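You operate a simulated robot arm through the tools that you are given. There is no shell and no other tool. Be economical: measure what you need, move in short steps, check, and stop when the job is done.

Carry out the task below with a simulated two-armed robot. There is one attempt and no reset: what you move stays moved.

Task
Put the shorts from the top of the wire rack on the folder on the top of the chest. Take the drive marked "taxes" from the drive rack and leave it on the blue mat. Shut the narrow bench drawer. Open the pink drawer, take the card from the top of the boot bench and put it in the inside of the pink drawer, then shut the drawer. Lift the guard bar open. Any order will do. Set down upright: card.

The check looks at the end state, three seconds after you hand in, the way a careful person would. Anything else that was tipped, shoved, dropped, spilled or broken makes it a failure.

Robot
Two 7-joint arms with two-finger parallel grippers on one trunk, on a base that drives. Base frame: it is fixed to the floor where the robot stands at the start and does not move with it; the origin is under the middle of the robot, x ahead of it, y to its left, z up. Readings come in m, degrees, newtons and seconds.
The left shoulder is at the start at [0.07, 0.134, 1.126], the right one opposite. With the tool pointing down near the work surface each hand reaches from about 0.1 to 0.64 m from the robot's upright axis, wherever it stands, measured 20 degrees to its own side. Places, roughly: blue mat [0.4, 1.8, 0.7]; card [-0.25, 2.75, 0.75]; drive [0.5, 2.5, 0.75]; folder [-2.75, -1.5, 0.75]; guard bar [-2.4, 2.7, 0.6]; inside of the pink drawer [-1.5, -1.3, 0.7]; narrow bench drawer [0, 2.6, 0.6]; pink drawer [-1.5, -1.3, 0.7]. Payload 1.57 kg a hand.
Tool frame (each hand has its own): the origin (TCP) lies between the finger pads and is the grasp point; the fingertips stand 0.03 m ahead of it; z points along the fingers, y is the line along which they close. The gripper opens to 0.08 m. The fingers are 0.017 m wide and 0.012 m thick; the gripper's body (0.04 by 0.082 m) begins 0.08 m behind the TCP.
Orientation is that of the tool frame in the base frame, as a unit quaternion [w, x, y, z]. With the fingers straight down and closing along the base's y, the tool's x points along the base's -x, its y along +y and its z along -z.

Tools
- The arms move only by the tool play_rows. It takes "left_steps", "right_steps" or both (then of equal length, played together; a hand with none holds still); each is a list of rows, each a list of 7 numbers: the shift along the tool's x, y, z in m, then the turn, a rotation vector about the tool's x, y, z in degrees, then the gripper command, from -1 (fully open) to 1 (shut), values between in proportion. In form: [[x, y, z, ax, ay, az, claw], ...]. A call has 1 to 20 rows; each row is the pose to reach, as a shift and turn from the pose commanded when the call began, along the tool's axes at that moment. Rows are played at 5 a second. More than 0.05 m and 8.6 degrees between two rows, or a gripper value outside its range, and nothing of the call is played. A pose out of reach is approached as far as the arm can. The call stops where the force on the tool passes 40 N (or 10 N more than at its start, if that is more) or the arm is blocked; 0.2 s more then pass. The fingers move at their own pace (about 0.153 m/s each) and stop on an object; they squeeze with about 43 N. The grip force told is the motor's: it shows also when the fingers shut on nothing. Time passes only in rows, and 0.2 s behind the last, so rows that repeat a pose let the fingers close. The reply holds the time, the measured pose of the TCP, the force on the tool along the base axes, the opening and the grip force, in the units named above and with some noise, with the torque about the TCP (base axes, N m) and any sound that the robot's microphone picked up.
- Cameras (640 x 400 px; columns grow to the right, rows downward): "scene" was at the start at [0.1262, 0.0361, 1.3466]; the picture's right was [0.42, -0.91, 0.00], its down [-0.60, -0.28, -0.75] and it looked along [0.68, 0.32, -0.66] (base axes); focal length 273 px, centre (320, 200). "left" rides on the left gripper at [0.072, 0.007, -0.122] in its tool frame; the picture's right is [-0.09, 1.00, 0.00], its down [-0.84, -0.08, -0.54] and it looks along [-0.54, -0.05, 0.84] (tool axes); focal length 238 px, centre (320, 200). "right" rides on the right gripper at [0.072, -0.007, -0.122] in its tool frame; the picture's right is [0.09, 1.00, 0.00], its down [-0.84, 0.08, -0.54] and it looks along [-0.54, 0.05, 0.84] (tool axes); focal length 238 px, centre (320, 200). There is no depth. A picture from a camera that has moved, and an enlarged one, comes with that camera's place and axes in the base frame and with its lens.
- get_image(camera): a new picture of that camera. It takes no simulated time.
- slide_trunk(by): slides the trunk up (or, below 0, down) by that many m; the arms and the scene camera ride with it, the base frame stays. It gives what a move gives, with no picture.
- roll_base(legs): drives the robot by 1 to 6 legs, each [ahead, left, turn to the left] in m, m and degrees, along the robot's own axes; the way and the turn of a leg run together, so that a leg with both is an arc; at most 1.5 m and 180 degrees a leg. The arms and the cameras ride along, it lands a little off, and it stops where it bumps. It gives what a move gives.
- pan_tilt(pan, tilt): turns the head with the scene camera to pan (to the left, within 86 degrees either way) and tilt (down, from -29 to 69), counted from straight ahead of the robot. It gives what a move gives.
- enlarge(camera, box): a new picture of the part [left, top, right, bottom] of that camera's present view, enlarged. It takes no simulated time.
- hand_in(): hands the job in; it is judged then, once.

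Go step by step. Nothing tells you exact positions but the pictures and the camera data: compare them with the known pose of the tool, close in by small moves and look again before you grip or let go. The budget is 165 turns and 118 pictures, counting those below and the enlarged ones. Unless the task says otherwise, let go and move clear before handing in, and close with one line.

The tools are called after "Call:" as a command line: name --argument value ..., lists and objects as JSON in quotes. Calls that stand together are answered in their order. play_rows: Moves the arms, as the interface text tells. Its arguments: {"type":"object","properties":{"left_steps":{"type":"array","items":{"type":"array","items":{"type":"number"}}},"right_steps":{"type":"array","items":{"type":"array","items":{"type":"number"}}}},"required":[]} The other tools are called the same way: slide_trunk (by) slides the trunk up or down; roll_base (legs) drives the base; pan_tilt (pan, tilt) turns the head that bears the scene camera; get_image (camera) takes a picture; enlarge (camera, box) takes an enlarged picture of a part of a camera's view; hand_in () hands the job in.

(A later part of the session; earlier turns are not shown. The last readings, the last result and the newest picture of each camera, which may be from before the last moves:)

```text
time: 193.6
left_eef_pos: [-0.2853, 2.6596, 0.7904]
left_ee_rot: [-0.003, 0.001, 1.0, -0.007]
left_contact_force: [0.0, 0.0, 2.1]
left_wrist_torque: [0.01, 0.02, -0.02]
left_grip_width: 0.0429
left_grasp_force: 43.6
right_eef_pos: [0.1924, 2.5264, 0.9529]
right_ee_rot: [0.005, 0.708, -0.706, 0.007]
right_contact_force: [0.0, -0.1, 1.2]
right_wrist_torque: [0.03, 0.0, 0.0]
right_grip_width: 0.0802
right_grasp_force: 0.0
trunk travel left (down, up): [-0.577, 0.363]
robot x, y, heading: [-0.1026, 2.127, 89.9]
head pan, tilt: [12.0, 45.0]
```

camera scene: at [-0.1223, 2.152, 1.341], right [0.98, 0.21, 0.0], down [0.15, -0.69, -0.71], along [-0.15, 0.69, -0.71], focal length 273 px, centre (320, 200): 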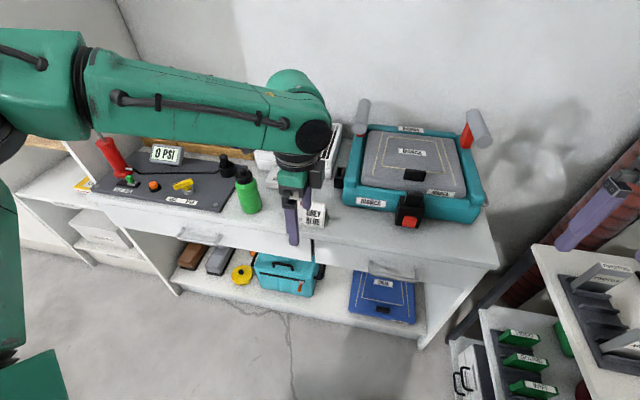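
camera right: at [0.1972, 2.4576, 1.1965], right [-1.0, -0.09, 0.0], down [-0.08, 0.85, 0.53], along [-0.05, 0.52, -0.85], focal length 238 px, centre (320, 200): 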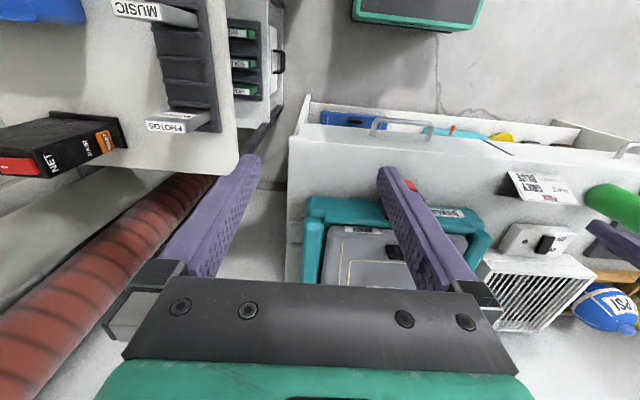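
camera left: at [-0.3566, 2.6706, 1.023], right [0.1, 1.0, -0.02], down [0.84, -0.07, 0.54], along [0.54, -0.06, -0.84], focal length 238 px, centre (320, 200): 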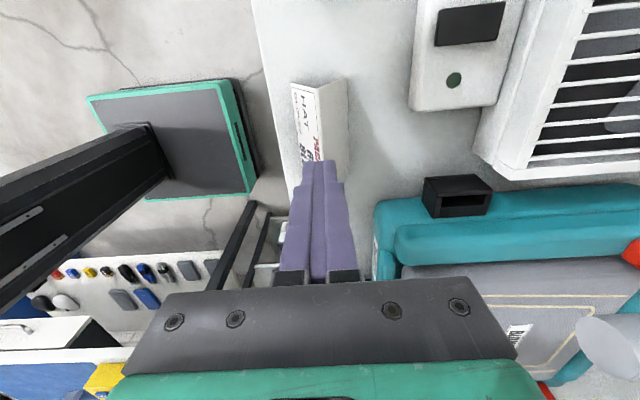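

The slanted faces won't hold (half-angle ≈21°). I'll instead clamp the front panel from the card's right end with the right hand, one finger inside the tent. First I free the left hand and reposition.

Call:
play_rows --left_steps '[[0, 0, 0, 0, 0, 0, 0], [0, 0, 0, 0, 0, 0, -1], [0, 0, 0, 0, 0, 0, -1], [0, 0, -0.045, 0, 0, 0, -1], [0, 0, -0.09, 0, 0, 0, -1], [0, 0, -0.135, 0, 0, 0, -1], [0, -0.04, -0.16, 0, 0, 0, -1], [0, -0.08, -0.18, 0, 0, 0, -1], [0, -0.12, -0.2, 0, 0, 0, -1], [0, -0.16, -0.22, 0, 0, 0, -1], [0, -0.2, -0.24, 0, 0, 0, -1]]'

Call:
roll_base --legs '[[-0.15, 0, 0], [0, 0.2, 0]]'

Call:
play_rows --right_steps '[[0, 0, 0, -1.7, 3.94, 6.56, -1], [0, 0, 0, -3.4, 7.88, 13.12, -1], [0, 0, 0, -5.1, 11.82, 19.68, -1], [0, 0, 0, -6.8, 15.76, 26.24, -1], [0, 0, 0, -8.5, 19.7, 32.8, -1], [0, 0, 0, -10.2, 23.6, 39.4, -1], [0, 0, 0, -11.9, 27.6, 45.9, -1], [0, 0, 0, -13.6, 31.5, 52.5, -1], [0, 0, 0, -15.3, 35.4, 59.0, -1], [0, 0, 0, -17, 39.4, 65.6, -1], [0, 0, 0, -18.7, 43.3, 72.2, -1], [0, 0, 0, -20.4, 47.2, 78.8, -1], [0, 0, 0, -22.1, 51.2, 85.3, -1], [0, 0, 0, -23.8, 55.1, 91.9, -1], [0, 0, 0, -23.8, 55.1, 91.9, -1]]'

Call:
get_image --camera "scene"

```text
time: 196.0
left_eef_pos: [-0.2855, 2.4614, 1.0318]
left_ee_rot: [-0.002, 0.002, 1.0, -0.008]
left_contact_force: [-0.1, 0.3, 0.0]
left_wrist_torque: [0.03, 0.0, -0.02]
left_grip_width: 0.0799
left_grasp_force: 0.0
right_eef_pos: [0.1902, 2.5245, 0.9545]
right_ee_rot: [0.005, 0.708, -0.706, 0.008]
right_contact_force: [-0.6, 0.1, 1.2]
right_wrist_torque: [0.01, 0.02, -0.02]
right_grip_width: 0.08
right_grasp_force: 0.0
trunk travel left (down, up): [-0.577, 0.363]
robot x, y, heading: [-0.0983, 2.1279, 89.9]
head pan, tilt: [12.0, 45.0]
```

```text
time: 198.6
left_eef_pos: [-0.4858, 2.3153, 1.0323]
left_ee_rot: [-0.002, 0.002, 1.0, -0.007]
left_contact_force: [0.0, 0.3, 0.2]
left_wrist_torque: [-0.01, -0.01, 0.03]
left_grip_width: 0.08
left_grasp_force: 0.2
right_eef_pos: [-0.0096, 2.3786, 0.9532]
right_ee_rot: [0.005, 0.708, -0.706, 0.008]
right_contact_force: [-0.2, -0.6, -0.2]
right_wrist_torque: [0.04, 0.01, -0.03]
right_grip_width: 0.0799
right_grasp_force: 0.1
trunk travel left (down, up): [-0.577, 0.363]
robot x, y, heading: [-0.3026, 1.9874, 89.6]
head pan, tilt: [12.0, 45.0]
```

```text
time: 201.8
left_eef_pos: [-0.4852, 2.3142, 1.0322]
left_ee_rot: [-0.002, 0.002, 1.0, -0.007]
left_contact_force: [0.2, 0.2, 0.3]
left_wrist_torque: [0.0, 0.0, 0.0]
left_grip_width: 0.0799
left_grasp_force: 0.0
right_eef_pos: [-0.0088, 2.3771, 0.9533]
right_ee_rot: [-0.414, 0.082, 0.89, -0.173]
right_contact_force: [-0.3, 0.1, -0.2]
right_wrist_torque: [0.03, -0.01, 0.02]
right_grip_width: 0.0799
right_grasp_force: 0.0
trunk travel left (down, up): [-0.577, 0.363]
robot x, y, heading: [-0.2992, 1.9808, 89.7]
head pan, tilt: [12.0, 45.0]
```

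```text
38 pictures are left
camera scene: at [-0.3173, 2.1135, 1.2179], right [0.98, 0.21, 0.0], down [0.15, -0.69, -0.71], along [-0.14, 0.69, -0.71], focal length 273 px, centre (320, 200)
```

scene: 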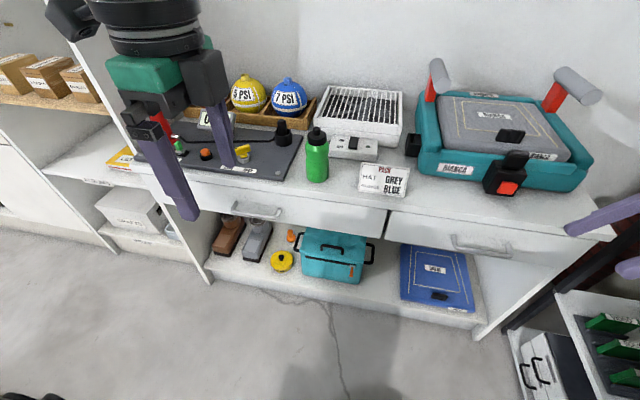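

The card is standing undisturbed. I drive 15 cm ahead and bring the angled right hand to a pre-grasp near the card's right end, opened 2 cm.

Call:
roll_base --legs '[[0.15, 0, 0]]'

Call:
play_rows --right_steps '[[0.007, 0.028, 0.028, 0, 0, 0, 0], [0.014, 0.057, 0.055, 0, 0, 0, 0.3], [0.021, 0.085, 0.083, 0, 0, 0, 0.5], [0.029, 0.114, 0.111, 0, 0, 0, 0.5], [0.036, 0.142, 0.138, 0, 0, 0, 0.5], [0.043, 0.1707, 0.166, 0, 0, 0, 0.5], [0.043, 0.1707, 0.166, 0, 0, 0, 0.5]]'

Call:
get_image --camera "right"

Call:
get_image --camera "scene"

```text
time: 203.2
left_eef_pos: [-0.4841, 2.4647, 1.0329]
left_ee_rot: [-0.002, 0.001, 1.0, -0.007]
left_contact_force: [-0.1, 0.1, -0.3]
left_wrist_torque: [-0.03, 0.02, 0.01]
left_grip_width: 0.0801
left_grasp_force: 0.0
right_eef_pos: [-0.0087, 2.5274, 0.9538]
right_ee_rot: [-0.414, 0.082, 0.89, -0.173]
right_contact_force: [1.3, 0.1, -0.7]
right_wrist_torque: [-0.03, -0.02, 0.03]
right_grip_width: 0.0798
right_grasp_force: 0.1
trunk travel left (down, up): [-0.577, 0.363]
robot x, y, heading: [-0.2972, 2.1295, 89.6]
head pan, tilt: [12.0, 45.0]
```

```text
time: 204.8
left_eef_pos: [-0.4837, 2.4641, 1.031]
left_ee_rot: [-0.002, 0.002, 1.0, -0.007]
left_contact_force: [0.0, -0.8, -0.4]
left_wrist_torque: [0.03, 0.01, -0.01]
left_grip_width: 0.08
left_grasp_force: 0.1
right_eef_pos: [-0.1616, 2.6589, 0.8204]
right_ee_rot: [-0.414, 0.082, 0.89, -0.173]
right_contact_force: [-0.2, 0.1, 0.3]
right_wrist_torque: [0.04, 0.01, -0.05]
right_grip_width: 0.02
right_grasp_force: 0.1
trunk travel left (down, up): [-0.577, 0.363]
robot x, y, heading: [-0.3001, 2.133, 90.0]
head pan, tilt: [12.0, 45.0]
```

```text
37 pictures are left
camera right: at [-0.1153, 2.7025, 0.9473], right [-0.06, 0.95, -0.31], down [0.95, -0.04, -0.3], along [-0.29, -0.31, -0.9], focal length 238 px, centre (320, 200)
```

right: 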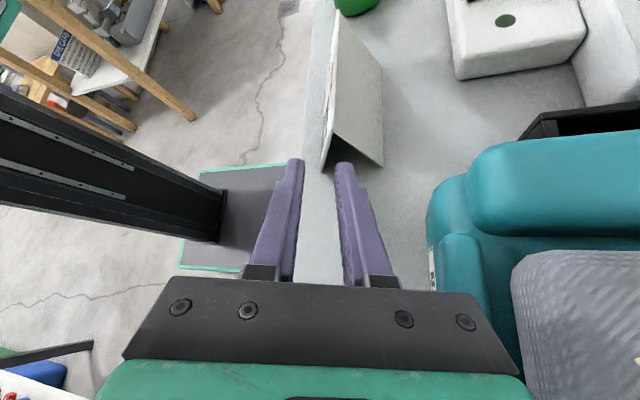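

```text
36 pictures are left
camera scene: at [-0.3158, 2.2623, 1.218], right [0.98, 0.2, 0.0], down [0.14, -0.69, -0.71], along [-0.15, 0.69, -0.71], focal length 273 px, centre (320, 200)
```

scene: 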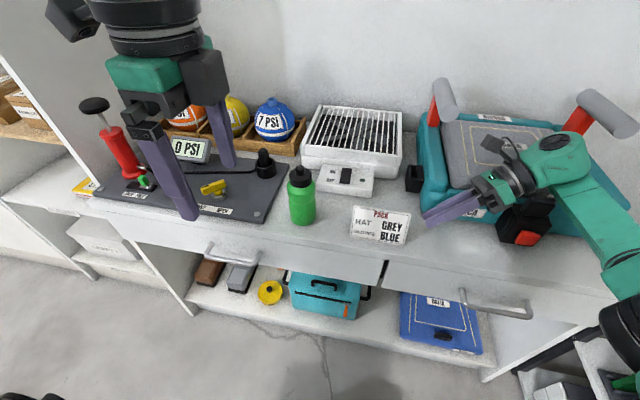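

I can see straight into the hollow tent, with the front panel's end between my fingers' lines. I advance 6 cm along the tool axis.

Call:
play_rows --right_steps '[[0.002, 0, 0.02, 0, 0, 0, 0.5], [0.003, 0, 0.035, 0, 0, 0, 0.5], [0.0037, 0, 0.048, 0, 0, 0, 0.5], [0.0037, 0, 0.06, 0, 0, 0, 0.5], [0.0037, 0, 0.06, 0, 0, 0, 0.5]]'

Call:
enlarge --camera "right" --box '[240, 60, 440, 280]'

```text
time: 206.0
left_eef_pos: [-0.4853, 2.4539, 1.0367]
left_ee_rot: [-0.001, 0.001, 1.0, -0.001]
left_contact_force: [0.7, 0.6, -0.2]
left_wrist_torque: [-0.02, 0.0, 0.0]
left_grip_width: 0.0799
left_grasp_force: 0.0
right_eef_pos: [-0.2107, 2.6399, 0.8011]
right_ee_rot: [-0.415, 0.075, 0.892, -0.161]
right_contact_force: [1.3, -0.3, 0.7]
right_wrist_torque: [0.04, 0.0, 0.0]
right_grip_width: 0.02
right_grasp_force: 0.0
trunk travel left (down, up): [-0.577, 0.363]
robot x, y, heading: [-0.297, 2.1268, 89.6]
head pan, tilt: [12.0, 45.0]
```

```text
1.82 times, centred on (340, 170) of right
camera zoom: at [-0.1648, 2.6809, 0.9296], right [-0.06, 0.96, -0.28], down [0.95, -0.03, -0.3], along [-0.3, -0.29, -0.91], focal length 433 px, centre (284, 254)
```

zoom: 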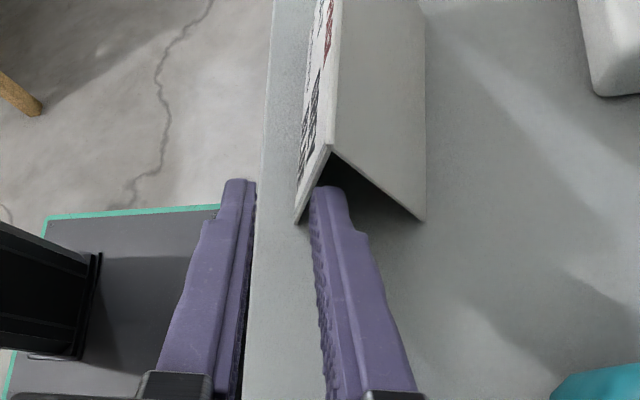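

Both hands shifted slightly, as if the robot's body was nudged—something may be touching the right arm. I look at the right elbow.

Call:
pan_tilt --pan -35 --tilt 50

Call:
get_image --camera "scene"

```text
time: 207.1
left_eef_pos: [-0.4909, 2.4537, 1.0346]
left_ee_rot: [0.002, 0.002, 1.0, -0.001]
left_contact_force: [0.3, 0.3, -0.1]
left_wrist_torque: [-0.01, -0.01, 0.04]
left_grip_width: 0.0798
left_grasp_force: 0.1
right_eef_pos: [-0.2159, 2.6397, 0.7997]
right_ee_rot: [-0.413, 0.076, 0.893, -0.162]
right_contact_force: [-0.3, -1.4, -0.4]
right_wrist_torque: [-0.04, -0.04, -0.03]
right_grip_width: 0.0197
right_grasp_force: 0.1
trunk travel left (down, up): [-0.577, 0.363]
robot x, y, heading: [-0.2983, 2.1328, 90.0]
head pan, tilt: [-35.0, 50.0]
```

```text
34 pictures are left
camera scene: at [-0.2636, 2.2331, 1.2127], right [0.82, -0.57, 0.0], down [-0.44, -0.62, -0.65], along [0.37, 0.54, -0.76], focal length 273 px, centre (320, 200)
```

scene: 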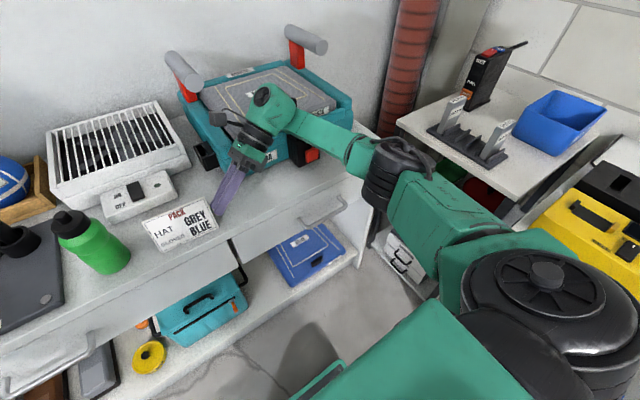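

The forearm's elbow seems to rest on the bench corner. I back the hand out, raise the trunk 0.15 m so the elbow clears, then recheck.

Call:
play_rows --right_steps '[[0, 0, -0.02, 0, 0, 0, 0.5], [0, 0, -0.045, 0, 0, 0, 0.5], [0, 0, -0.07, 0, 0, 0, 0.5], [0, 0, -0.08, 0, 0, 0, 0.5]]'

Call:
slide_trunk --by 0.17

Call:
get_image --camera "scene"

```text
time: 208.1
left_eef_pos: [-0.4842, 2.4651, 1.0306]
left_ee_rot: [-0.001, 0.002, 1.0, -0.007]
left_contact_force: [-0.3, 1.1, -0.8]
left_wrist_torque: [0.0, -0.01, 0.0]
left_grip_width: 0.08
left_grasp_force: 0.0
right_eef_pos: [-0.1486, 2.6642, 0.8343]
right_ee_rot: [-0.413, 0.081, 0.89, -0.174]
right_contact_force: [0.3, -0.1, 0.2]
right_wrist_torque: [0.03, 0.01, -0.01]
right_grip_width: 0.0201
right_grasp_force: 0.0
trunk travel left (down, up): [-0.577, 0.363]
robot x, y, heading: [-0.2998, 2.134, 89.5]
head pan, tilt: [-35.0, 50.0]
```

```text
time: 210.1
left_eef_pos: [-0.4837, 2.4656, 1.2024]
left_ee_rot: [-0.002, 0.002, 1.0, -0.008]
left_contact_force: [-1.3, 0.6, -0.9]
left_wrist_torque: [0.05, 0.01, -0.01]
left_grip_width: 0.0803
left_grasp_force: 0.1
right_eef_pos: [-0.1491, 2.6641, 1.0051]
right_ee_rot: [-0.414, 0.081, 0.89, -0.173]
right_contact_force: [0.3, 0.3, 0.2]
right_wrist_torque: [0.0, -0.02, 0.01]
right_grip_width: 0.02
right_grasp_force: 0.1
trunk travel left (down, up): [-0.747, 0.193]
robot x, y, heading: [-0.299, 2.1314, 89.8]
head pan, tilt: [-35.0, 50.0]
```

```text
33 pictures are left
camera scene: at [-0.2555, 2.2465, 1.381], right [0.82, -0.58, 0.0], down [-0.44, -0.63, -0.64], along [0.37, 0.53, -0.77], focal length 273 px, centre (320, 200)
```

scene: 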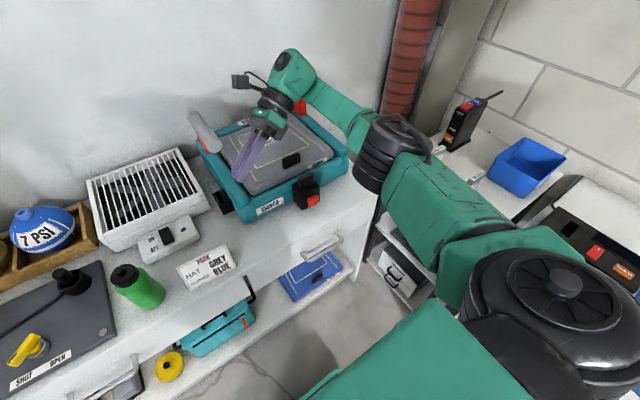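

Everything is undisturbed and the tilt is gone. I lower the hand with the arm to the pre-grasp, watching the left hand pose for any tilt.

Call:
play_rows --right_steps '[[-0.024, 0.0123, 0.0264, 0, 0, 0, 0.5], [-0.0485, 0.0247, 0.0527, 0, 0, 0, 0.5], [-0.0727, 0.037, 0.079, 0, 0, 0, 0.5], [-0.097, 0.0494, 0.1054, 0, 0, 0, 0.5], [-0.1212, 0.0617, 0.1318, 0, 0, 0, 0.5], [-0.1212, 0.0617, 0.1318, 0, 0, 0, 0.5]]'

Call:
get_image --camera "scene"

```text
time: 211.4
left_eef_pos: [-0.4829, 2.4647, 1.2025]
left_ee_rot: [-0.002, 0.002, 1.0, -0.006]
left_contact_force: [0.3, 0.6, 0.1]
left_wrist_torque: [0.02, 0.0, 0.0]
left_grip_width: 0.0801
left_grasp_force: 0.0
right_eef_pos: [-0.1831, 2.6377, 0.8311]
right_ee_rot: [-0.413, 0.081, 0.89, -0.173]
right_contact_force: [0.3, 0.5, -0.2]
right_wrist_torque: [0.0, 0.0, 0.03]
right_grip_width: 0.02
right_grasp_force: 0.1
right hand out of reach, approached as far as the arm can: row 3, 4, 5, 6
trunk travel left (down, up): [-0.747, 0.193]
robot x, y, heading: [-0.298, 2.1326, 90.1]
head pan, tilt: [-35.0, 50.0]
```

```text
32 pictures are left
camera scene: at [-0.2553, 2.2462, 1.3811], right [0.82, -0.58, 0.0], down [-0.44, -0.63, -0.64], along [0.37, 0.53, -0.77], focal length 273 px, centre (320, 200)
```

scene: 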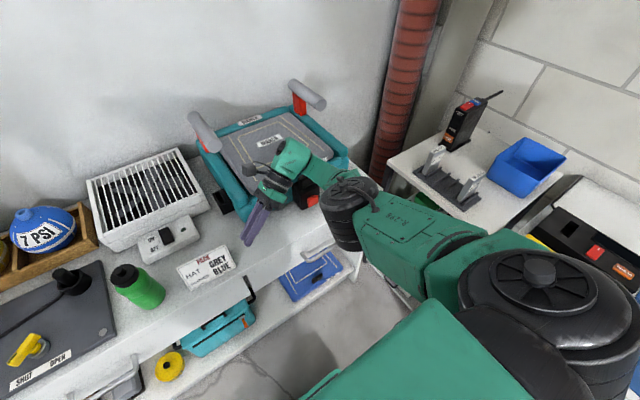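

Slightly short of reach. I pull back 5 cm, drive 4 cm ahead, lower the trunk 6 cm, then continue.

Call:
play_rows --right_steps '[[0, 0, -0.025, 0, 0, 0, 0.5], [-0.02, 0, -0.05, 0, 0, 0, 0.5], [0.02, 0, -0.07, 0, 0, 0, 0.5]]'

Call:
roll_base --legs '[[0.04, 0, 0]]'

Call:
slide_trunk --by -0.06

```text
time: 212.2
left_eef_pos: [-0.4856, 2.4651, 1.2017]
left_ee_rot: [0.0, 0.001, 1.0, -0.007]
left_contact_force: [-0.1, -0.6, 0.1]
left_wrist_torque: [-0.03, -0.02, -0.01]
left_grip_width: 0.0803
left_grasp_force: 0.1
right_eef_pos: [-0.1456, 2.6568, 0.8895]
right_ee_rot: [-0.412, 0.083, 0.89, -0.174]
right_contact_force: [-0.9, 0.1, 0.3]
right_wrist_torque: [0.02, -0.03, 0.04]
right_grip_width: 0.0201
right_grasp_force: 0.1
right hand out of reach, approached as far as the arm can: row 2, 3
trunk travel left (down, up): [-0.747, 0.193]
robot x, y, heading: [-0.2998, 2.1325, 89.8]
head pan, tilt: [-35.0, 50.0]
```

```text
time: 213.1
left_eef_pos: [-0.4829, 2.4995, 1.204]
left_ee_rot: [-0.002, 0.002, 1.0, -0.004]
left_contact_force: [0.1, -0.7, -1.1]
left_wrist_torque: [0.07, 0.0, 0.03]
left_grip_width: 0.0799
left_grasp_force: 0.2
right_eef_pos: [-0.1444, 2.6914, 0.8918]
right_ee_rot: [-0.414, 0.079, 0.89, -0.172]
right_contact_force: [0.7, -1.1, -1.0]
right_wrist_torque: [0.03, 0.0, -0.03]
right_grip_width: 0.0201
right_grasp_force: 0.1
trunk travel left (down, up): [-0.747, 0.193]
robot x, y, heading: [-0.3029, 2.1701, 89.7]
head pan, tilt: [-35.0, 50.0]
```

```text
time: 214.1
left_eef_pos: [-0.4826, 2.5029, 1.1424]
left_ee_rot: [-0.002, 0.002, 1.0, -0.006]
left_contact_force: [-0.4, 0.7, 0.6]
left_wrist_torque: [0.03, 0.01, 0.0]
left_grip_width: 0.0797
left_grasp_force: 0.1
right_eef_pos: [-0.1451, 2.6954, 0.8297]
right_ee_rot: [-0.414, 0.081, 0.89, -0.173]
right_contact_force: [0.0, -1.7, 0.3]
right_wrist_torque: [0.03, -0.02, -0.02]
right_grip_width: 0.0186
right_grasp_force: 0.1
trunk travel left (down, up): [-0.687, 0.253]
robot x, y, heading: [-0.2973, 2.1734, 89.7]
head pan, tilt: [-35.0, 50.0]
```

A light touch by the gripper's side is possible here; I move away in −y to the pre-grasp at once and look.

Call:
play_rows --right_steps '[[-0.002, -0.015, 0, 0, 0, 0, 0.5], [-0.002, -0.03, 0.005, 0, 0, 0, 0.5], [-0.002, -0.03, 0.02, 0, 0, 0, 0.5], [-0.002, -0.03, 0.037, 0, 0, 0, 0.5], [-0.002, -0.03, 0.037, 0, 0, 0, 0.5]]'

Call:
get_image --camera "right"

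Call:
get_image --camera "scene"

```text
time: 215.3
left_eef_pos: [-0.4832, 2.506, 1.1432]
left_ee_rot: [-0.001, 0.002, 1.0, -0.006]
left_contact_force: [-0.4, 0.0, -0.5]
left_wrist_torque: [0.01, 0.0, -0.02]
left_grip_width: 0.0798
left_grasp_force: 0.0
right_eef_pos: [-0.1714, 2.659, 0.817]
right_ee_rot: [-0.414, 0.082, 0.89, -0.172]
right_contact_force: [-0.1, 0.8, 0.5]
right_wrist_torque: [-0.01, -0.01, 0.02]
right_grip_width: 0.02
right_grasp_force: 0.0
trunk travel left (down, up): [-0.687, 0.253]
robot x, y, heading: [-0.2977, 2.1716, 89.5]
head pan, tilt: [-35.0, 50.0]
```

```text
31 pictures are left
camera right: at [-0.125, 2.7033, 0.9439], right [-0.06, 0.95, -0.31], down [0.95, -0.04, -0.3], along [-0.29, -0.31, -0.9], focal length 238 px, centre (320, 200)
```

right: 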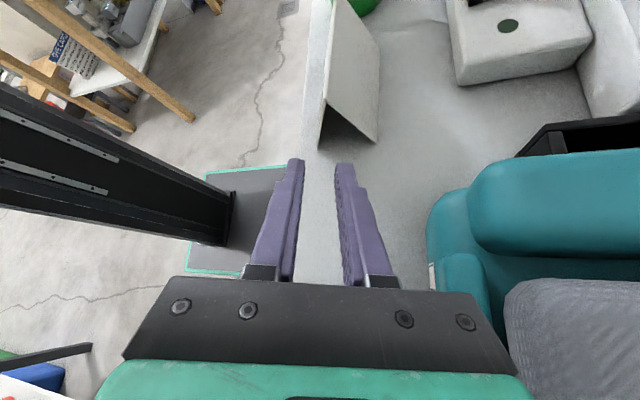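

```text
30 pictures are left
camera scene: at [-0.2554, 2.286, 1.3211], right [0.82, -0.58, 0.0], down [-0.44, -0.63, -0.64], along [0.37, 0.53, -0.77], focal length 273 px, centre (320, 200)
```

scene: 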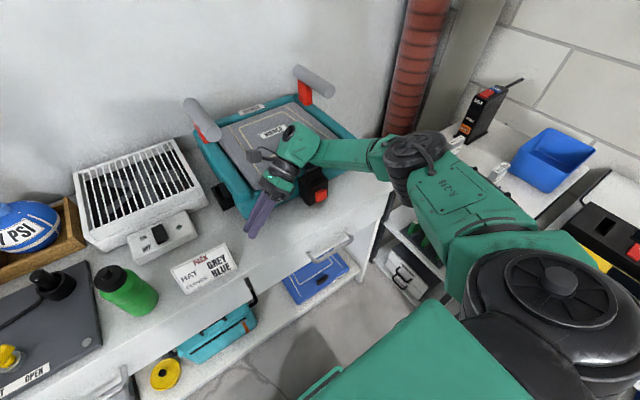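

The card has slid ~3 cm toward −x but stands: its end is now at x≈−0.245, front edge y 2.629. I advance in two stages toward the new grip point.

Call:
play_rows --right_steps '[[0.012, -0.0015, 0, 0, 0, 0, 0.5], [0.0242, -0.0029, 0, 0, 0, 0, 0.5], [0.0242, -0.0029, 0.02, 0, 0, 0, 0.5], [0.0242, -0.0029, 0.035, 0, 0, 0, 0.5], [0.0242, -0.0029, 0.048, 0, 0, 0, 0.5], [0.0242, -0.0029, 0.048, 0, 0, 0, 0.5]]'

Call:
enlarge --camera "right" --box '[240, 60, 440, 280]'

```text
time: 216.7
left_eef_pos: [-0.4845, 2.5047, 1.1419]
left_ee_rot: [-0.002, 0.001, 1.0, -0.006]
left_contact_force: [0.3, -0.1, -0.5]
left_wrist_torque: [0.0, 0.01, -0.02]
left_grip_width: 0.0801
left_grasp_force: 0.0
right_eef_pos: [-0.2231, 2.6512, 0.8048]
right_ee_rot: [-0.413, 0.081, 0.89, -0.173]
right_contact_force: [0.1, 0.4, 0.0]
right_wrist_torque: [-0.01, 0.0, -0.04]
right_grip_width: 0.0201
right_grasp_force: 0.1
trunk travel left (down, up): [-0.687, 0.253]
robot x, y, heading: [-0.2976, 2.1756, 89.7]
head pan, tilt: [-35.0, 50.0]
```

```text
1.82 times, centred on (340, 170) of right
camera zoom: at [-0.1773, 2.6958, 0.9323], right [-0.06, 0.95, -0.31], down [0.95, -0.04, -0.3], along [-0.29, -0.31, -0.9], focal length 433 px, centre (284, 254)
```

zoom: 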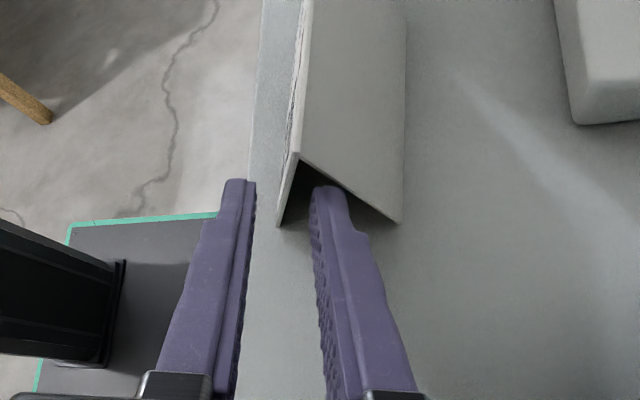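

Well aligned: inner finger at the tent's mouth, front panel between the fingers. I advance the last 3.4 cm and close.

Call:
play_rows --right_steps '[[0, 0, 0.01, 0, 0, 0, 0.5], [0, 0, 0.02, 0, 0, 0, 0.5], [0, 0, 0.028, 0, 0, 0, 0.5], [0, 0, 0.034, 0, 0, 0, 0.5], [0, 0, 0.034, 0, 0, 0, 0.5]]'

Call:
enlarge --camera "right" --box '[240, 60, 440, 280]'

```text
time: 217.9
left_eef_pos: [-0.4841, 2.5049, 1.1422]
left_ee_rot: [-0.002, 0.002, 1.0, -0.007]
left_contact_force: [-1.0, -0.6, -0.7]
left_wrist_torque: [0.02, 0.0, 0.0]
left_grip_width: 0.0796
left_grasp_force: 0.0
right_eef_pos: [-0.2496, 2.6438, 0.7861]
right_ee_rot: [-0.414, 0.081, 0.89, -0.173]
right_contact_force: [-0.5, 0.3, 0.4]
right_wrist_torque: [0.01, -0.01, -0.04]
right_grip_width: 0.0199
right_grasp_force: 0.0
trunk travel left (down, up): [-0.687, 0.253]
robot x, y, heading: [-0.2955, 2.1724, 89.7]
head pan, tilt: [-35.0, 50.0]
```

```text
1.82 times, centred on (340, 170) of right
camera zoom: at [-0.2035, 2.6875, 0.9124], right [-0.06, 0.95, -0.31], down [0.95, -0.04, -0.3], along [-0.29, -0.31, -0.9], focal length 433 px, centre (284, 254)
```

zoom: 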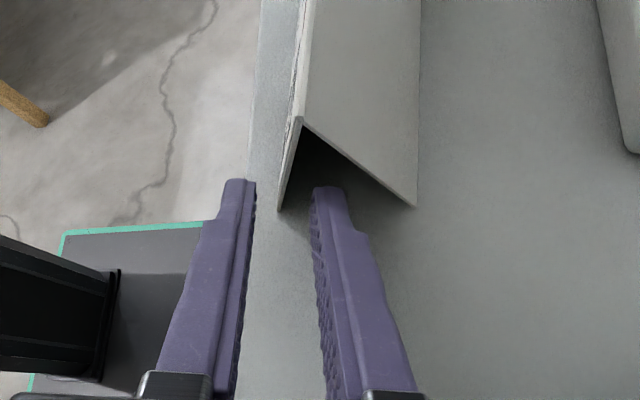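

The card was nudged along again: its collision shape seems solid, so inserting a finger fails. New plan: slide the card so its front edge overhangs the bench edge, then pinch the back face against the front-bottom edge with a hand tilted 21°. First I withdraw the right hand and set it to that orientation.

Call:
play_rows --right_steps '[[0, 0, -0.03, 0, 0, 0, 0.5], [0, 0, -0.06, 0, 0, 0, 0.5], [0, 0, -0.09, 0, 0, 0, 0.5]]'

Call:
slide_trunk --by 0.2

Call:
roll_base --legs '[[-0.1, 0, 0]]'

Call:
play_rows --right_steps '[[0, 0, 0, 1.7, -3.94, -6.56, 1], [0, 0, 0, 3.4, -7.88, -13.12, 1], [0, 0, 0, 5.1, -11.82, -19.68, 1], [0, 0, 0, 6.8, -15.76, -26.24, 1], [0, 0, 0, 8.5, -19.7, -32.8, 1], [0, 0, 0, 10.2, -23.6, -39.4, 1], [0, 0, 0, 11.9, -27.6, -45.9, 1], [0, 0, 0, 13.6, -31.5, -52.5, 1], [0, 0, 0, 15.3, -35.4, -59.0, 1], [0, 0, 0, 17, -39.4, -65.6, 1], [0, 0, 0, 18.7, -43.3, -72.2, 1], [0, 0, 0, 20.4, -47.2, -78.8, 1], [0, 0, 0, 22.1, -51.2, -85.3, 1], [0, 0, 0, 23.8, -55.1, -91.9, 1]]'

Call:
play_rows --right_steps '[[0, 0, 0, 0, 0, -8, 1], [0, 0, 0, 0, 0, -16, 1], [0, 0, 0, 0, 0, -24, 1], [0, 0, 0, 0, 0, -32, 1], [0, 0, 0, 0, 0, -40, 1], [0, 0, 0, 0, 0, -48, 1], [0, 0, 0, 0, 0, -56, 1], [0, 0, 0, 0, 0, -64, 1], [0, 0, 0, 0, 0, -72, 1], [0, 0, 0, 0, 0, -80, 1], [0, 0, 0, 0, 0, -88, 1], [0, 0, 0, 0, 0, -90, 1]]'

Call:
play_rows --right_steps '[[0, 0, 0, 7, 0, 0, 1], [0, 0, 0, 14, 0, 0, 1], [0, 0, 0, 21, 0, 0, 1], [0, 0, 0, 21, 0, 0, 1]]'

Call:
get_image --camera "right"

```text
time: 218.7
left_eef_pos: [-0.4828, 2.5048, 1.1433]
left_ee_rot: [-0.002, 0.002, 1.0, -0.006]
left_contact_force: [-0.6, -0.4, -0.9]
left_wrist_torque: [-0.01, 0.0, 0.02]
left_grip_width: 0.0803
left_grasp_force: 0.1
right_eef_pos: [-0.1816, 2.6665, 0.8399]
right_ee_rot: [-0.414, 0.081, 0.89, -0.174]
right_contact_force: [-0.3, -0.3, -0.7]
right_wrist_torque: [0.0, -0.01, 0.0]
right_grip_width: 0.0199
right_grasp_force: 0.1
trunk travel left (down, up): [-0.687, 0.253]
robot x, y, heading: [-0.2985, 2.1722, 89.9]
head pan, tilt: [-35.0, 50.0]
```

```text
time: 220.9
left_eef_pos: [-0.4836, 2.5069, 1.3411]
left_ee_rot: [-0.002, 0.002, 1.0, -0.007]
left_contact_force: [-1.0, -0.4, 0.3]
left_wrist_torque: [0.02, 0.01, -0.01]
left_grip_width: 0.0801
left_grasp_force: 0.0
right_eef_pos: [-0.1812, 2.6645, 1.0388]
right_ee_rot: [-0.413, 0.081, 0.89, -0.173]
right_contact_force: [0.0, -1.2, -0.3]
right_wrist_torque: [0.02, -0.01, 0.0]
right_grip_width: 0.0201
right_grasp_force: 0.1
trunk travel left (down, up): [-0.887, 0.053]
robot x, y, heading: [-0.2982, 2.1673, 90.0]
head pan, tilt: [-35.0, 50.0]
```

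```text
time: 222.1
left_eef_pos: [-0.4852, 2.4108, 1.3412]
left_ee_rot: [-0.002, 0.001, 1.0, -0.01]
left_contact_force: [-0.2, 0.3, 0.0]
left_wrist_torque: [-0.03, -0.01, -0.03]
left_grip_width: 0.0797
left_grasp_force: 0.0
right_eef_pos: [-0.1829, 2.5702, 1.0368]
right_ee_rot: [-0.414, 0.082, 0.89, -0.175]
right_contact_force: [-0.3, 0.2, -0.7]
right_wrist_torque: [-0.03, -0.01, 0.01]
right_grip_width: 0.0199
right_grasp_force: 0.1
trunk travel left (down, up): [-0.887, 0.053]
robot x, y, heading: [-0.3006, 2.075, 90.0]
head pan, tilt: [-35.0, 50.0]
```

```text
time: 225.1
left_eef_pos: [-0.4849, 2.4058, 1.3439]
left_ee_rot: [-0.002, 0.002, 1.0, -0.007]
left_contact_force: [0.4, -0.2, -0.2]
left_wrist_torque: [-0.02, -0.01, 0.0]
left_grip_width: 0.08
left_grasp_force: 0.1
right_eef_pos: [-0.1816, 2.565, 1.0396]
right_ee_rot: [0.005, 0.708, -0.706, 0.007]
right_contact_force: [-0.1, 0.4, 0.7]
right_wrist_torque: [0.0, 0.02, 0.02]
right_grip_width: 0.0
right_grasp_force: 21.5
trunk travel left (down, up): [-0.887, 0.053]
robot x, y, heading: [-0.2995, 2.0782, 90.0]
head pan, tilt: [-35.0, 50.0]
```

```text
time: 227.7
left_eef_pos: [-0.4879, 2.4082, 1.3399]
left_ee_rot: [0.0, 0.002, 1.0, -0.008]
left_contact_force: [-0.9, 0.6, 0.4]
left_wrist_torque: [-0.03, -0.04, 0.0]
left_grip_width: 0.0802
left_grasp_force: 0.2
right_eef_pos: [-0.2282, 2.3654, 0.9497]
right_ee_rot: [-0.033, 0.999, -0.019, 0.004]
right_contact_force: [-0.5, -0.5, -0.2]
right_wrist_torque: [-0.04, -0.04, 0.0]
right_grip_width: 0.0001
right_grasp_force: 21.4
right hand out of reach, approached as far as the arm can: row 4, 5, 6, 7, 8, 9, 10, 11, 12
trunk travel left (down, up): [-0.887, 0.053]
robot x, y, heading: [-0.2992, 2.0727, 90.0]
head pan, tilt: [-35.0, 50.0]
```

```text
time: 228.7
left_eef_pos: [-0.4834, 2.4043, 1.3421]
left_ee_rot: [-0.002, 0.002, 1.0, -0.006]
left_contact_force: [0.2, 0.1, -0.5]
left_wrist_torque: [0.0, 0.0, 0.02]
left_grip_width: 0.0799
left_grasp_force: 0.0
right_eef_pos: [-0.2271, 2.3628, 0.9504]
right_ee_rot: [-0.216, 0.976, -0.017, 0.004]
right_contact_force: [-0.8, -0.1, 0.8]
right_wrist_torque: [0.0, 0.02, 0.01]
right_grip_width: 0.0001
right_grasp_force: 21.1
trunk travel left (down, up): [-0.887, 0.053]
robot x, y, heading: [-0.2997, 2.0773, 89.9]
head pan, tilt: [-35.0, 50.0]
```

```text
27 pictures are left
camera right: at [-0.1579, 2.3148, 1.0638], right [0.06, -0.91, -0.42], down [-0.85, -0.27, 0.46], along [-0.53, 0.33, -0.78], focal length 238 px, centre (320, 200)
```

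right: 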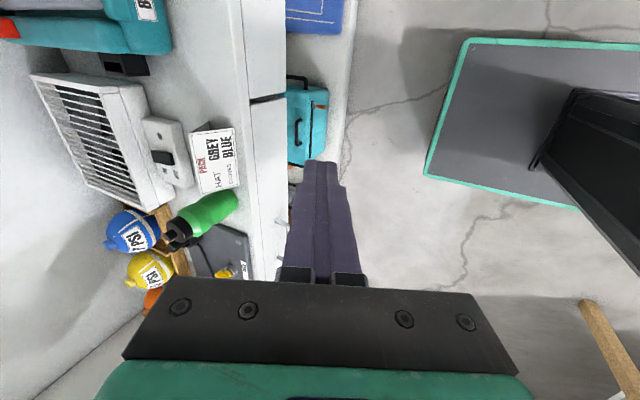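

The right hand is oriented. The card now spans x −0.404…−0.281, front edge y≈2.63, and the bench edge is near y≈2.585. I lower the trunk, come closer, and lift the hand to a spot above and behind the card.

Call:
slide_trunk --by -0.2

Call:
roll_base --legs '[[0.09, 0, 0]]'

Call:
play_rows --right_steps '[[0, -0.016, -0.045, -4, 0, 0, 1], [0, -0.032, -0.085, -4, 0, 0, 1], [0, -0.048, -0.125, -4, 0, 0, 1], [0, -0.06, -0.16, -4, 0, 0, 1], [0, -0.06, -0.16, -4, 0, 0, 1]]'

```text
time: 230.8
left_eef_pos: [-0.4852, 2.4053, 1.1425]
left_ee_rot: [-0.002, 0.002, 1.0, -0.006]
left_contact_force: [-0.5, 0.5, -0.1]
left_wrist_torque: [0.05, 0.0, 0.0]
left_grip_width: 0.0799
left_grasp_force: 0.1
right_eef_pos: [-0.2274, 2.3633, 0.7501]
right_ee_rot: [-0.216, 0.976, -0.017, 0.006]
right_contact_force: [-0.8, -0.2, 0.2]
right_wrist_torque: [-0.01, -0.01, -0.01]
right_grip_width: 0.0
right_grasp_force: 21.1
trunk travel left (down, up): [-0.687, 0.253]
robot x, y, heading: [-0.3004, 2.0719, 89.9]
head pan, tilt: [-35.0, 50.0]
```

```text
time: 231.9
left_eef_pos: [-0.4829, 2.4957, 1.1425]
left_ee_rot: [-0.002, 0.002, 1.0, -0.008]
left_contact_force: [-0.2, 0.3, 0.0]
left_wrist_torque: [-0.06, -0.01, -0.01]
left_grip_width: 0.0799
left_grasp_force: 0.0
right_eef_pos: [-0.2279, 2.4527, 0.7494]
right_ee_rot: [-0.217, 0.976, -0.018, 0.006]
right_contact_force: [-0.9, 0.0, 0.4]
right_wrist_torque: [-0.01, 0.01, 0.01]
right_grip_width: 0.0001
right_grasp_force: 21.3
trunk travel left (down, up): [-0.687, 0.253]
robot x, y, heading: [-0.3022, 2.1625, 89.7]
head pan, tilt: [-35.0, 50.0]
```

```text
time: 233.1
left_eef_pos: [-0.4845, 2.496, 1.141]
left_ee_rot: [-0.001, 0.001, 1.0, -0.008]
left_contact_force: [-0.6, -0.1, -0.1]
left_wrist_torque: [-0.01, -0.01, 0.03]
left_grip_width: 0.0802
left_grasp_force: 0.0
right_eef_pos: [-0.2296, 2.4421, 0.9192]
right_ee_rot: [-0.181, 0.983, -0.018, 0.005]
right_contact_force: [-0.2, -0.5, 0.5]
right_wrist_torque: [0.01, -0.02, -0.01]
right_grip_width: 0.0
right_grasp_force: 21.3
trunk travel left (down, up): [-0.687, 0.253]
robot x, y, heading: [-0.2964, 2.162, 89.7]
head pan, tilt: [-35.0, 50.0]
```

Now I move over behind the card at hover height.

Call:
play_rows --right_steps '[[-0.022, -0.031, 0.014, 0, 0, 0, 1], [-0.044, -0.062, 0.028, 0, 0, 0, 1], [-0.066, -0.094, 0.043, 0, 0, 0, 1], [-0.089, -0.125, 0.057, 0, 0, 0, 1], [-0.111, -0.156, 0.072, 0, 0, 0, 1], [-0.133, -0.187, 0.086, 0, 0, 0, 1], [-0.133, -0.187, 0.086, 0, 0, 0, 1]]'

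Call:
pan_tilt --pan 0 --tilt 50

Call:
enlarge --camera "scene" --box '[200, 90, 420, 250]'

```text
time: 234.7
left_eef_pos: [-0.4846, 2.4991, 1.1413]
left_ee_rot: [-0.002, 0.002, 1.0, -0.007]
left_contact_force: [-0.3, 0.7, -0.6]
left_wrist_torque: [-0.04, 0.03, 0.0]
left_grip_width: 0.0803
left_grasp_force: 0.0
right_eef_pos: [-0.2816, 2.5409, 0.8921]
right_ee_rot: [-0.218, 0.976, -0.009, -0.007]
right_contact_force: [0.5, -0.7, -0.5]
right_wrist_torque: [-0.02, 0.0, -0.03]
right_grip_width: 0.0
right_grasp_force: 21.3
right hand out of reach, approached as far as the arm can: row 2, 3, 4, 5, 6, 7
trunk travel left (down, up): [-0.687, 0.253]
robot x, y, heading: [-0.2966, 2.1622, 90.0]
head pan, tilt: [-35.0, 50.0]
```

```text
time: 235.7
left_eef_pos: [-0.4848, 2.4961, 1.1433]
left_ee_rot: [-0.002, 0.002, 1.0, -0.007]
left_contact_force: [-0.3, 0.8, 0.0]
left_wrist_torque: [-0.02, 0.02, 0.0]
left_grip_width: 0.0801
left_grasp_force: 0.2
right_eef_pos: [-0.2825, 2.541, 0.8935]
right_ee_rot: [-0.219, 0.976, -0.009, -0.007]
right_contact_force: [0.2, -0.1, -0.1]
right_wrist_torque: [-0.01, 0.0, -0.04]
right_grip_width: 0.0
right_grasp_force: 21.2
trunk travel left (down, up): [-0.687, 0.253]
robot x, y, heading: [-0.2972, 2.1639, 89.8]
head pan, tilt: [0.0, 50.0]
```

```text
2.50 times, centred on (310, 170) of scene
camera zoom: at [-0.2994, 2.2917, 1.321], right [1.0, 0.0, 0.0], down [0.0, -0.77, -0.64], along [0.0, 0.64, -0.77], focal length 682 px, centre (345, 275)
```

zoom: 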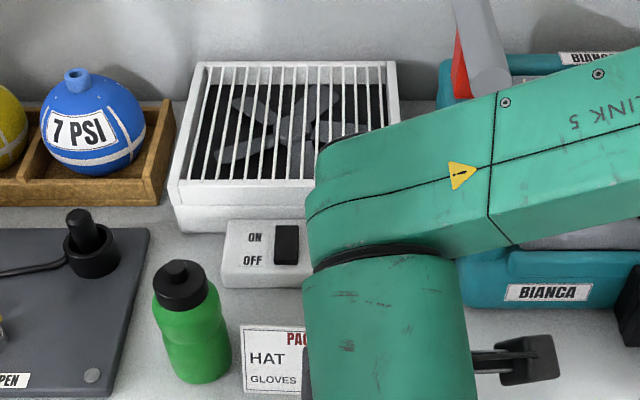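

The arm is cramped directly in front of the body. I raise, shift the robot 0.24 m to the left so the card lies to its right, and retry.

Call:
slide_trunk --by 0.15

Call:
roll_base --legs '[[-0.03, 0.24, 0]]'

Call:
play_rows --right_steps '[[0.04, 0, 0, -1, 0, 0, 1], [0.08, 0, 0, -2, 0, 0, 1], [0.12, 0, 0, -3, 0, 0, 1], [0.16, 0, 0, -4, 0, 0, 1], [0.165, -0.04, 0.016, -4, 0, 0, 1], [0.165, -0.08, 0.032, -4, 0, 0, 1], [0.165, -0.11, 0.044, -4, 0, 0, 1], [0.165, -0.11, 0.044, -4, 0, 0, 1]]'

```text
time: 237.5
left_eef_pos: [-0.4841, 2.4966, 1.292]
left_ee_rot: [-0.003, 0.002, 1.0, -0.007]
left_contact_force: [0.1, -0.5, 0.6]
left_wrist_torque: [0.01, 0.0, 0.0]
left_grip_width: 0.0799
left_grasp_force: 0.1
right_eef_pos: [-0.2822, 2.5385, 1.0423]
right_ee_rot: [-0.219, 0.976, -0.008, -0.008]
right_contact_force: [0.4, 0.8, -0.1]
right_wrist_torque: [-0.04, 0.01, 0.03]
right_grip_width: 0.0
right_grasp_force: 21.3
trunk travel left (down, up): [-0.837, 0.103]
robot x, y, heading: [-0.2998, 2.1647, 89.6]
head pan, tilt: [0.0, 50.0]
```

```text
time: 239.3
left_eef_pos: [-0.7212, 2.4684, 1.2924]
left_ee_rot: [-0.003, 0.003, 1.0, -0.007]
left_contact_force: [0.5, 0.2, 0.6]
left_wrist_torque: [0.0, 0.03, -0.02]
left_grip_width: 0.0803
left_grasp_force: 0.0
right_eef_pos: [-0.5193, 2.5111, 1.0419]
right_ee_rot: [-0.219, 0.976, -0.01, -0.008]
right_contact_force: [1.5, -0.1, -0.3]
right_wrist_torque: [0.01, 0.01, -0.01]
right_grip_width: 0.0002
right_grasp_force: 21.6
trunk travel left (down, up): [-0.837, 0.103]
robot x, y, heading: [-0.5376, 2.1358, 89.8]
head pan, tilt: [0.0, 50.0]
```

```text
time: 241.1
left_eef_pos: [-0.7233, 2.4668, 1.2915]
left_ee_rot: [-0.002, 0.003, 1.0, -0.006]
left_contact_force: [-0.3, -0.9, -0.1]
left_wrist_torque: [-0.01, -0.03, 0.01]
left_grip_width: 0.0797
left_grasp_force: 0.2
right_eef_pos: [-0.4301, 2.5074, 0.9809]
right_ee_rot: [-0.187, 0.982, -0.01, -0.008]
right_contact_force: [0.4, 0.1, -0.3]
right_wrist_torque: [0.03, 0.03, 0.0]
right_grip_width: 0.0
right_grasp_force: 21.5
right hand out of reach, approached as far as the arm can: row 1, 2, 3, 4, 5, 6, 7, 8
trunk travel left (down, up): [-0.837, 0.103]
robot x, y, heading: [-0.5401, 2.1332, 89.6]
head pan, tilt: [0.0, 50.0]
```

The right arm can't reach in this configuration. The left hand is proven here: I'll straddle the ridge with it and drag the card (away from the bottle and out over the bench edge), then tilt and pinch. I shift the robot back right.

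Call:
roll_base --legs '[[0, -0.42, 0]]'

Call:
slide_trunk --by -0.24

Call:
get_image --camera "left"

```text
time: 243.7
left_eef_pos: [-0.3027, 2.4646, 1.2915]
left_ee_rot: [-0.001, 0.002, 1.0, -0.006]
left_contact_force: [0.0, -0.2, 1.0]
left_wrist_torque: [-0.01, 0.05, -0.03]
left_grip_width: 0.0799
left_grasp_force: 0.0
right_eef_pos: [-0.008, 2.5063, 0.9802]
right_ee_rot: [-0.187, 0.982, -0.009, -0.006]
right_contact_force: [0.0, 0.4, -0.1]
right_wrist_torque: [0.02, -0.04, 0.02]
right_grip_width: 0.0001
right_grasp_force: 21.1
trunk travel left (down, up): [-0.837, 0.103]
robot x, y, heading: [-0.116, 2.1299, 89.9]
head pan, tilt: [0.0, 50.0]
```

```text
time: 246.2
left_eef_pos: [-0.3011, 2.4651, 1.0522]
left_ee_rot: [-0.002, 0.001, 1.0, -0.007]
left_contact_force: [-0.3, -0.1, -0.9]
left_wrist_torque: [0.02, 0.0, 0.04]
left_grip_width: 0.0799
left_grasp_force: 0.1
right_eef_pos: [-0.0065, 2.507, 0.7406]
right_ee_rot: [-0.187, 0.982, -0.01, -0.007]
right_contact_force: [-1.1, 0.1, 0.9]
right_wrist_torque: [-0.02, 0.0, -0.01]
right_grip_width: 0.0
right_grasp_force: 21.5
trunk travel left (down, up): [-0.597, 0.343]
robot x, y, heading: [-0.1187, 2.133, 89.6]
head pan, tilt: [0.0, 50.0]
```

```text
25 pictures are left
camera left: at [-0.3726, 2.475, 1.1738], right [0.1, 1.0, -0.01], down [0.84, -0.07, 0.54], along [0.54, -0.06, -0.84], focal length 238 px, centre (320, 200)
```

left: 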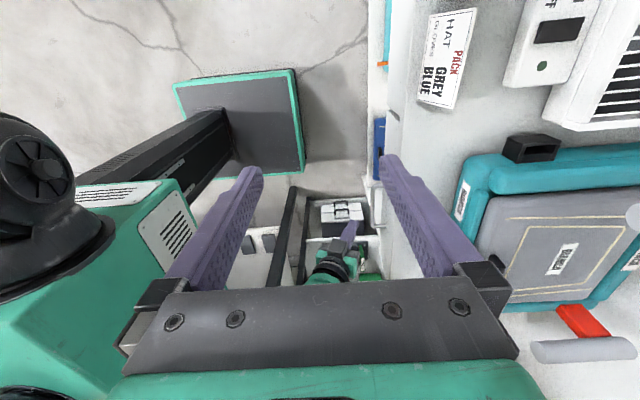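

The card is at x −0.40…−0.28, front edge 2.63; bench edge ≈2.60. I bring the left hand over the ridge at x≈−0.315.

Call:
play_rows --left_steps '[[0.004, 0.04, 0.02, 0, 0, 0, -1], [0.008, 0.08, 0.04, 0, 0, 0, -1], [0.012, 0.12, 0.06, 0, 0, 0, -1], [0.014, 0.16, 0.08, 0, 0, 0, -1], [0.014, 0.194, 0.1, 0, 0, 0, -1], [0.014, 0.194, 0.14, 0, 0, 0, -1], [0.014, 0.194, 0.14, 0, 0, 0, -1]]'

Call:
get_image --camera "left"

```text
time: 247.8
left_eef_pos: [-0.3146, 2.6575, 0.9093]
left_ee_rot: [-0.002, 0.002, 1.0, -0.007]
left_contact_force: [0.5, 0.2, -0.4]
left_wrist_torque: [-0.01, 0.0, -0.01]
left_grip_width: 0.0801
left_grasp_force: 0.0
right_eef_pos: [-0.0073, 2.5066, 0.7402]
right_ee_rot: [-0.187, 0.982, -0.009, -0.007]
right_contact_force: [-0.2, -0.4, 0.1]
right_wrist_torque: [0.03, 0.01, -0.01]
right_grip_width: 0.0
right_grasp_force: 21.8
trunk travel left (down, up): [-0.597, 0.343]
robot x, y, heading: [-0.1142, 2.1305, 89.8]
head pan, tilt: [0.0, 50.0]
```

```text
24 pictures are left
camera left: at [-0.3868, 2.668, 1.0311], right [0.1, 1.0, -0.01], down [0.84, -0.07, 0.54], along [0.54, -0.06, -0.84], focal length 238 px, centre (320, 200)
```

left: 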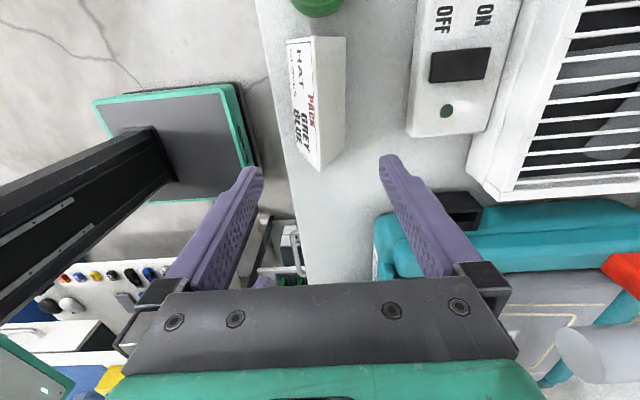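

Aligned over the ridge. I descend, close lightly, drag the card +x 4.5 cm and then −y 3.6 cm.

Call:
play_rows --left_steps '[[0, 0.001, 0.04, 0, 0, 0, -1], [0, 0.001, 0.08, 0, 0, 0, -1], [0, 0.001, 0.109, 0, 0, 0, -0.5], [0, 0.001, 0.109, 0, 0, 0, 0], [0, 0.001, 0.109, 0, 0, 0, 0.3], [-0.006, 0.001, 0.109, 0, 0, 0, 0.3], [-0.014, 0.001, 0.109, 0, 0, 0, 0.3], [-0.022, 0.001, 0.109, 0, 0, 0, 0.3], [-0.03, 0.001, 0.109, 0, 0, 0, 0.3], [-0.038, 0.001, 0.109, 0, 0, 0, 0.3], [-0.045, 0.001, 0.109, 0, 0, 0, 0.3], [-0.045, -0.006, 0.109, 0, 0, 0, 0.3], [-0.045, -0.014, 0.109, 0, 0, 0, 0.3], [-0.045, -0.022, 0.109, 0, 0, 0, 0.3], [-0.045, -0.03, 0.109, 0, 0, 0, 0.3], [-0.045, -0.035, 0.109, 0, 0, 0, 0.3], [-0.045, -0.035, 0.109, 0, 0, 0, 0.0], [-0.045, -0.035, 0.109, 0, 0, 0, -1], [-0.045, -0.035, 0.07, 0, 0, 0, -1], [-0.045, -0.035, 0.03, 0, 0, 0, -1]]'

Call:
get_image --camera "left"

```text
time: 252.0
left_eef_pos: [-0.2699, 2.6218, 0.8801]
left_ee_rot: [-0.001, 0.001, 1.0, -0.007]
left_contact_force: [0.0, -0.1, 0.3]
left_wrist_torque: [0.0, 0.0, -0.02]
left_grip_width: 0.08
left_grasp_force: 0.0
left hand out of reach, approached as far as the arm can: row 10, 11, 12
right_eef_pos: [-0.0073, 2.5071, 0.7407]
right_ee_rot: [-0.187, 0.982, -0.009, -0.008]
right_contact_force: [-0.5, 0.0, 0.8]
right_wrist_torque: [0.03, -0.02, 0.03]
right_grip_width: 0.0
right_grasp_force: 21.1
trunk travel left (down, up): [-0.597, 0.343]
robot x, y, heading: [-0.1148, 2.1319, 89.8]
head pan, tilt: [0.0, 50.0]
```

```text
23 pictures are left
camera left: at [-0.3411, 2.6309, 1.0019], right [0.1, 1.0, -0.01], down [0.84, -0.07, 0.54], along [0.54, -0.06, -0.84], focal length 238 px, centre (320, 200)
```

left: 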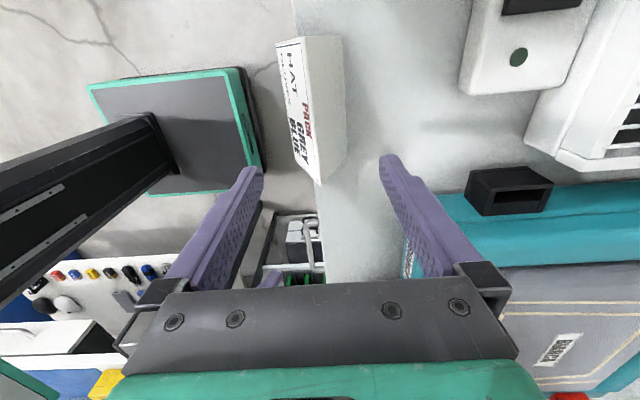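

The card now overhangs the edge by ~2 cm and still stands, ridge at y≈2.618, centre x≈−0.297. I tilt the left hand 22° and move to the pre-pinch.

Call:
play_rows --left_steps '[[0.008, -0.012, 0, -7, 0, 0, -1], [0.016, -0.025, 0, -14, 0, 0, -1], [0.025, -0.04, 0.01, -21.8, 0, 0, -1], [0.025, -0.049, 0.02, -21.8, 0, 0, -1], [0.025, -0.049, 0.02, -21.8, 0, 0, -1]]'

Call:
get_image --camera "left"

```text
time: 253.2
left_eef_pos: [-0.2958, 2.5722, 0.8604]
left_ee_rot: [-0.001, 0.003, 0.983, 0.183]
left_contact_force: [0.4, 0.5, -0.1]
left_wrist_torque: [0.0, 0.01, -0.04]
left_grip_width: 0.0802
left_grasp_force: 0.0
right_eef_pos: [-0.0081, 2.5065, 0.7391]
right_ee_rot: [-0.187, 0.982, -0.01, -0.006]
right_contact_force: [0.1, -0.3, 0.8]
right_wrist_torque: [-0.01, -0.04, 0.01]
right_grip_width: 0.0001
right_grasp_force: 20.6
trunk travel left (down, up): [-0.597, 0.343]
robot x, y, heading: [-0.1158, 2.1347, 89.7]
head pan, tilt: [0.0, 50.0]
```

```text
22 pictures are left
camera left: at [-0.3673, 2.5364, 0.9765], right [0.1, 0.93, 0.36], down [0.84, -0.27, 0.48], along [0.54, 0.25, -0.8], focal length 238 px, centre (320, 200)
```

left: 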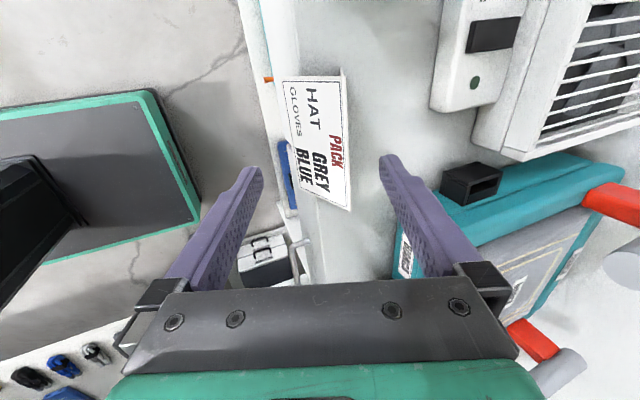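

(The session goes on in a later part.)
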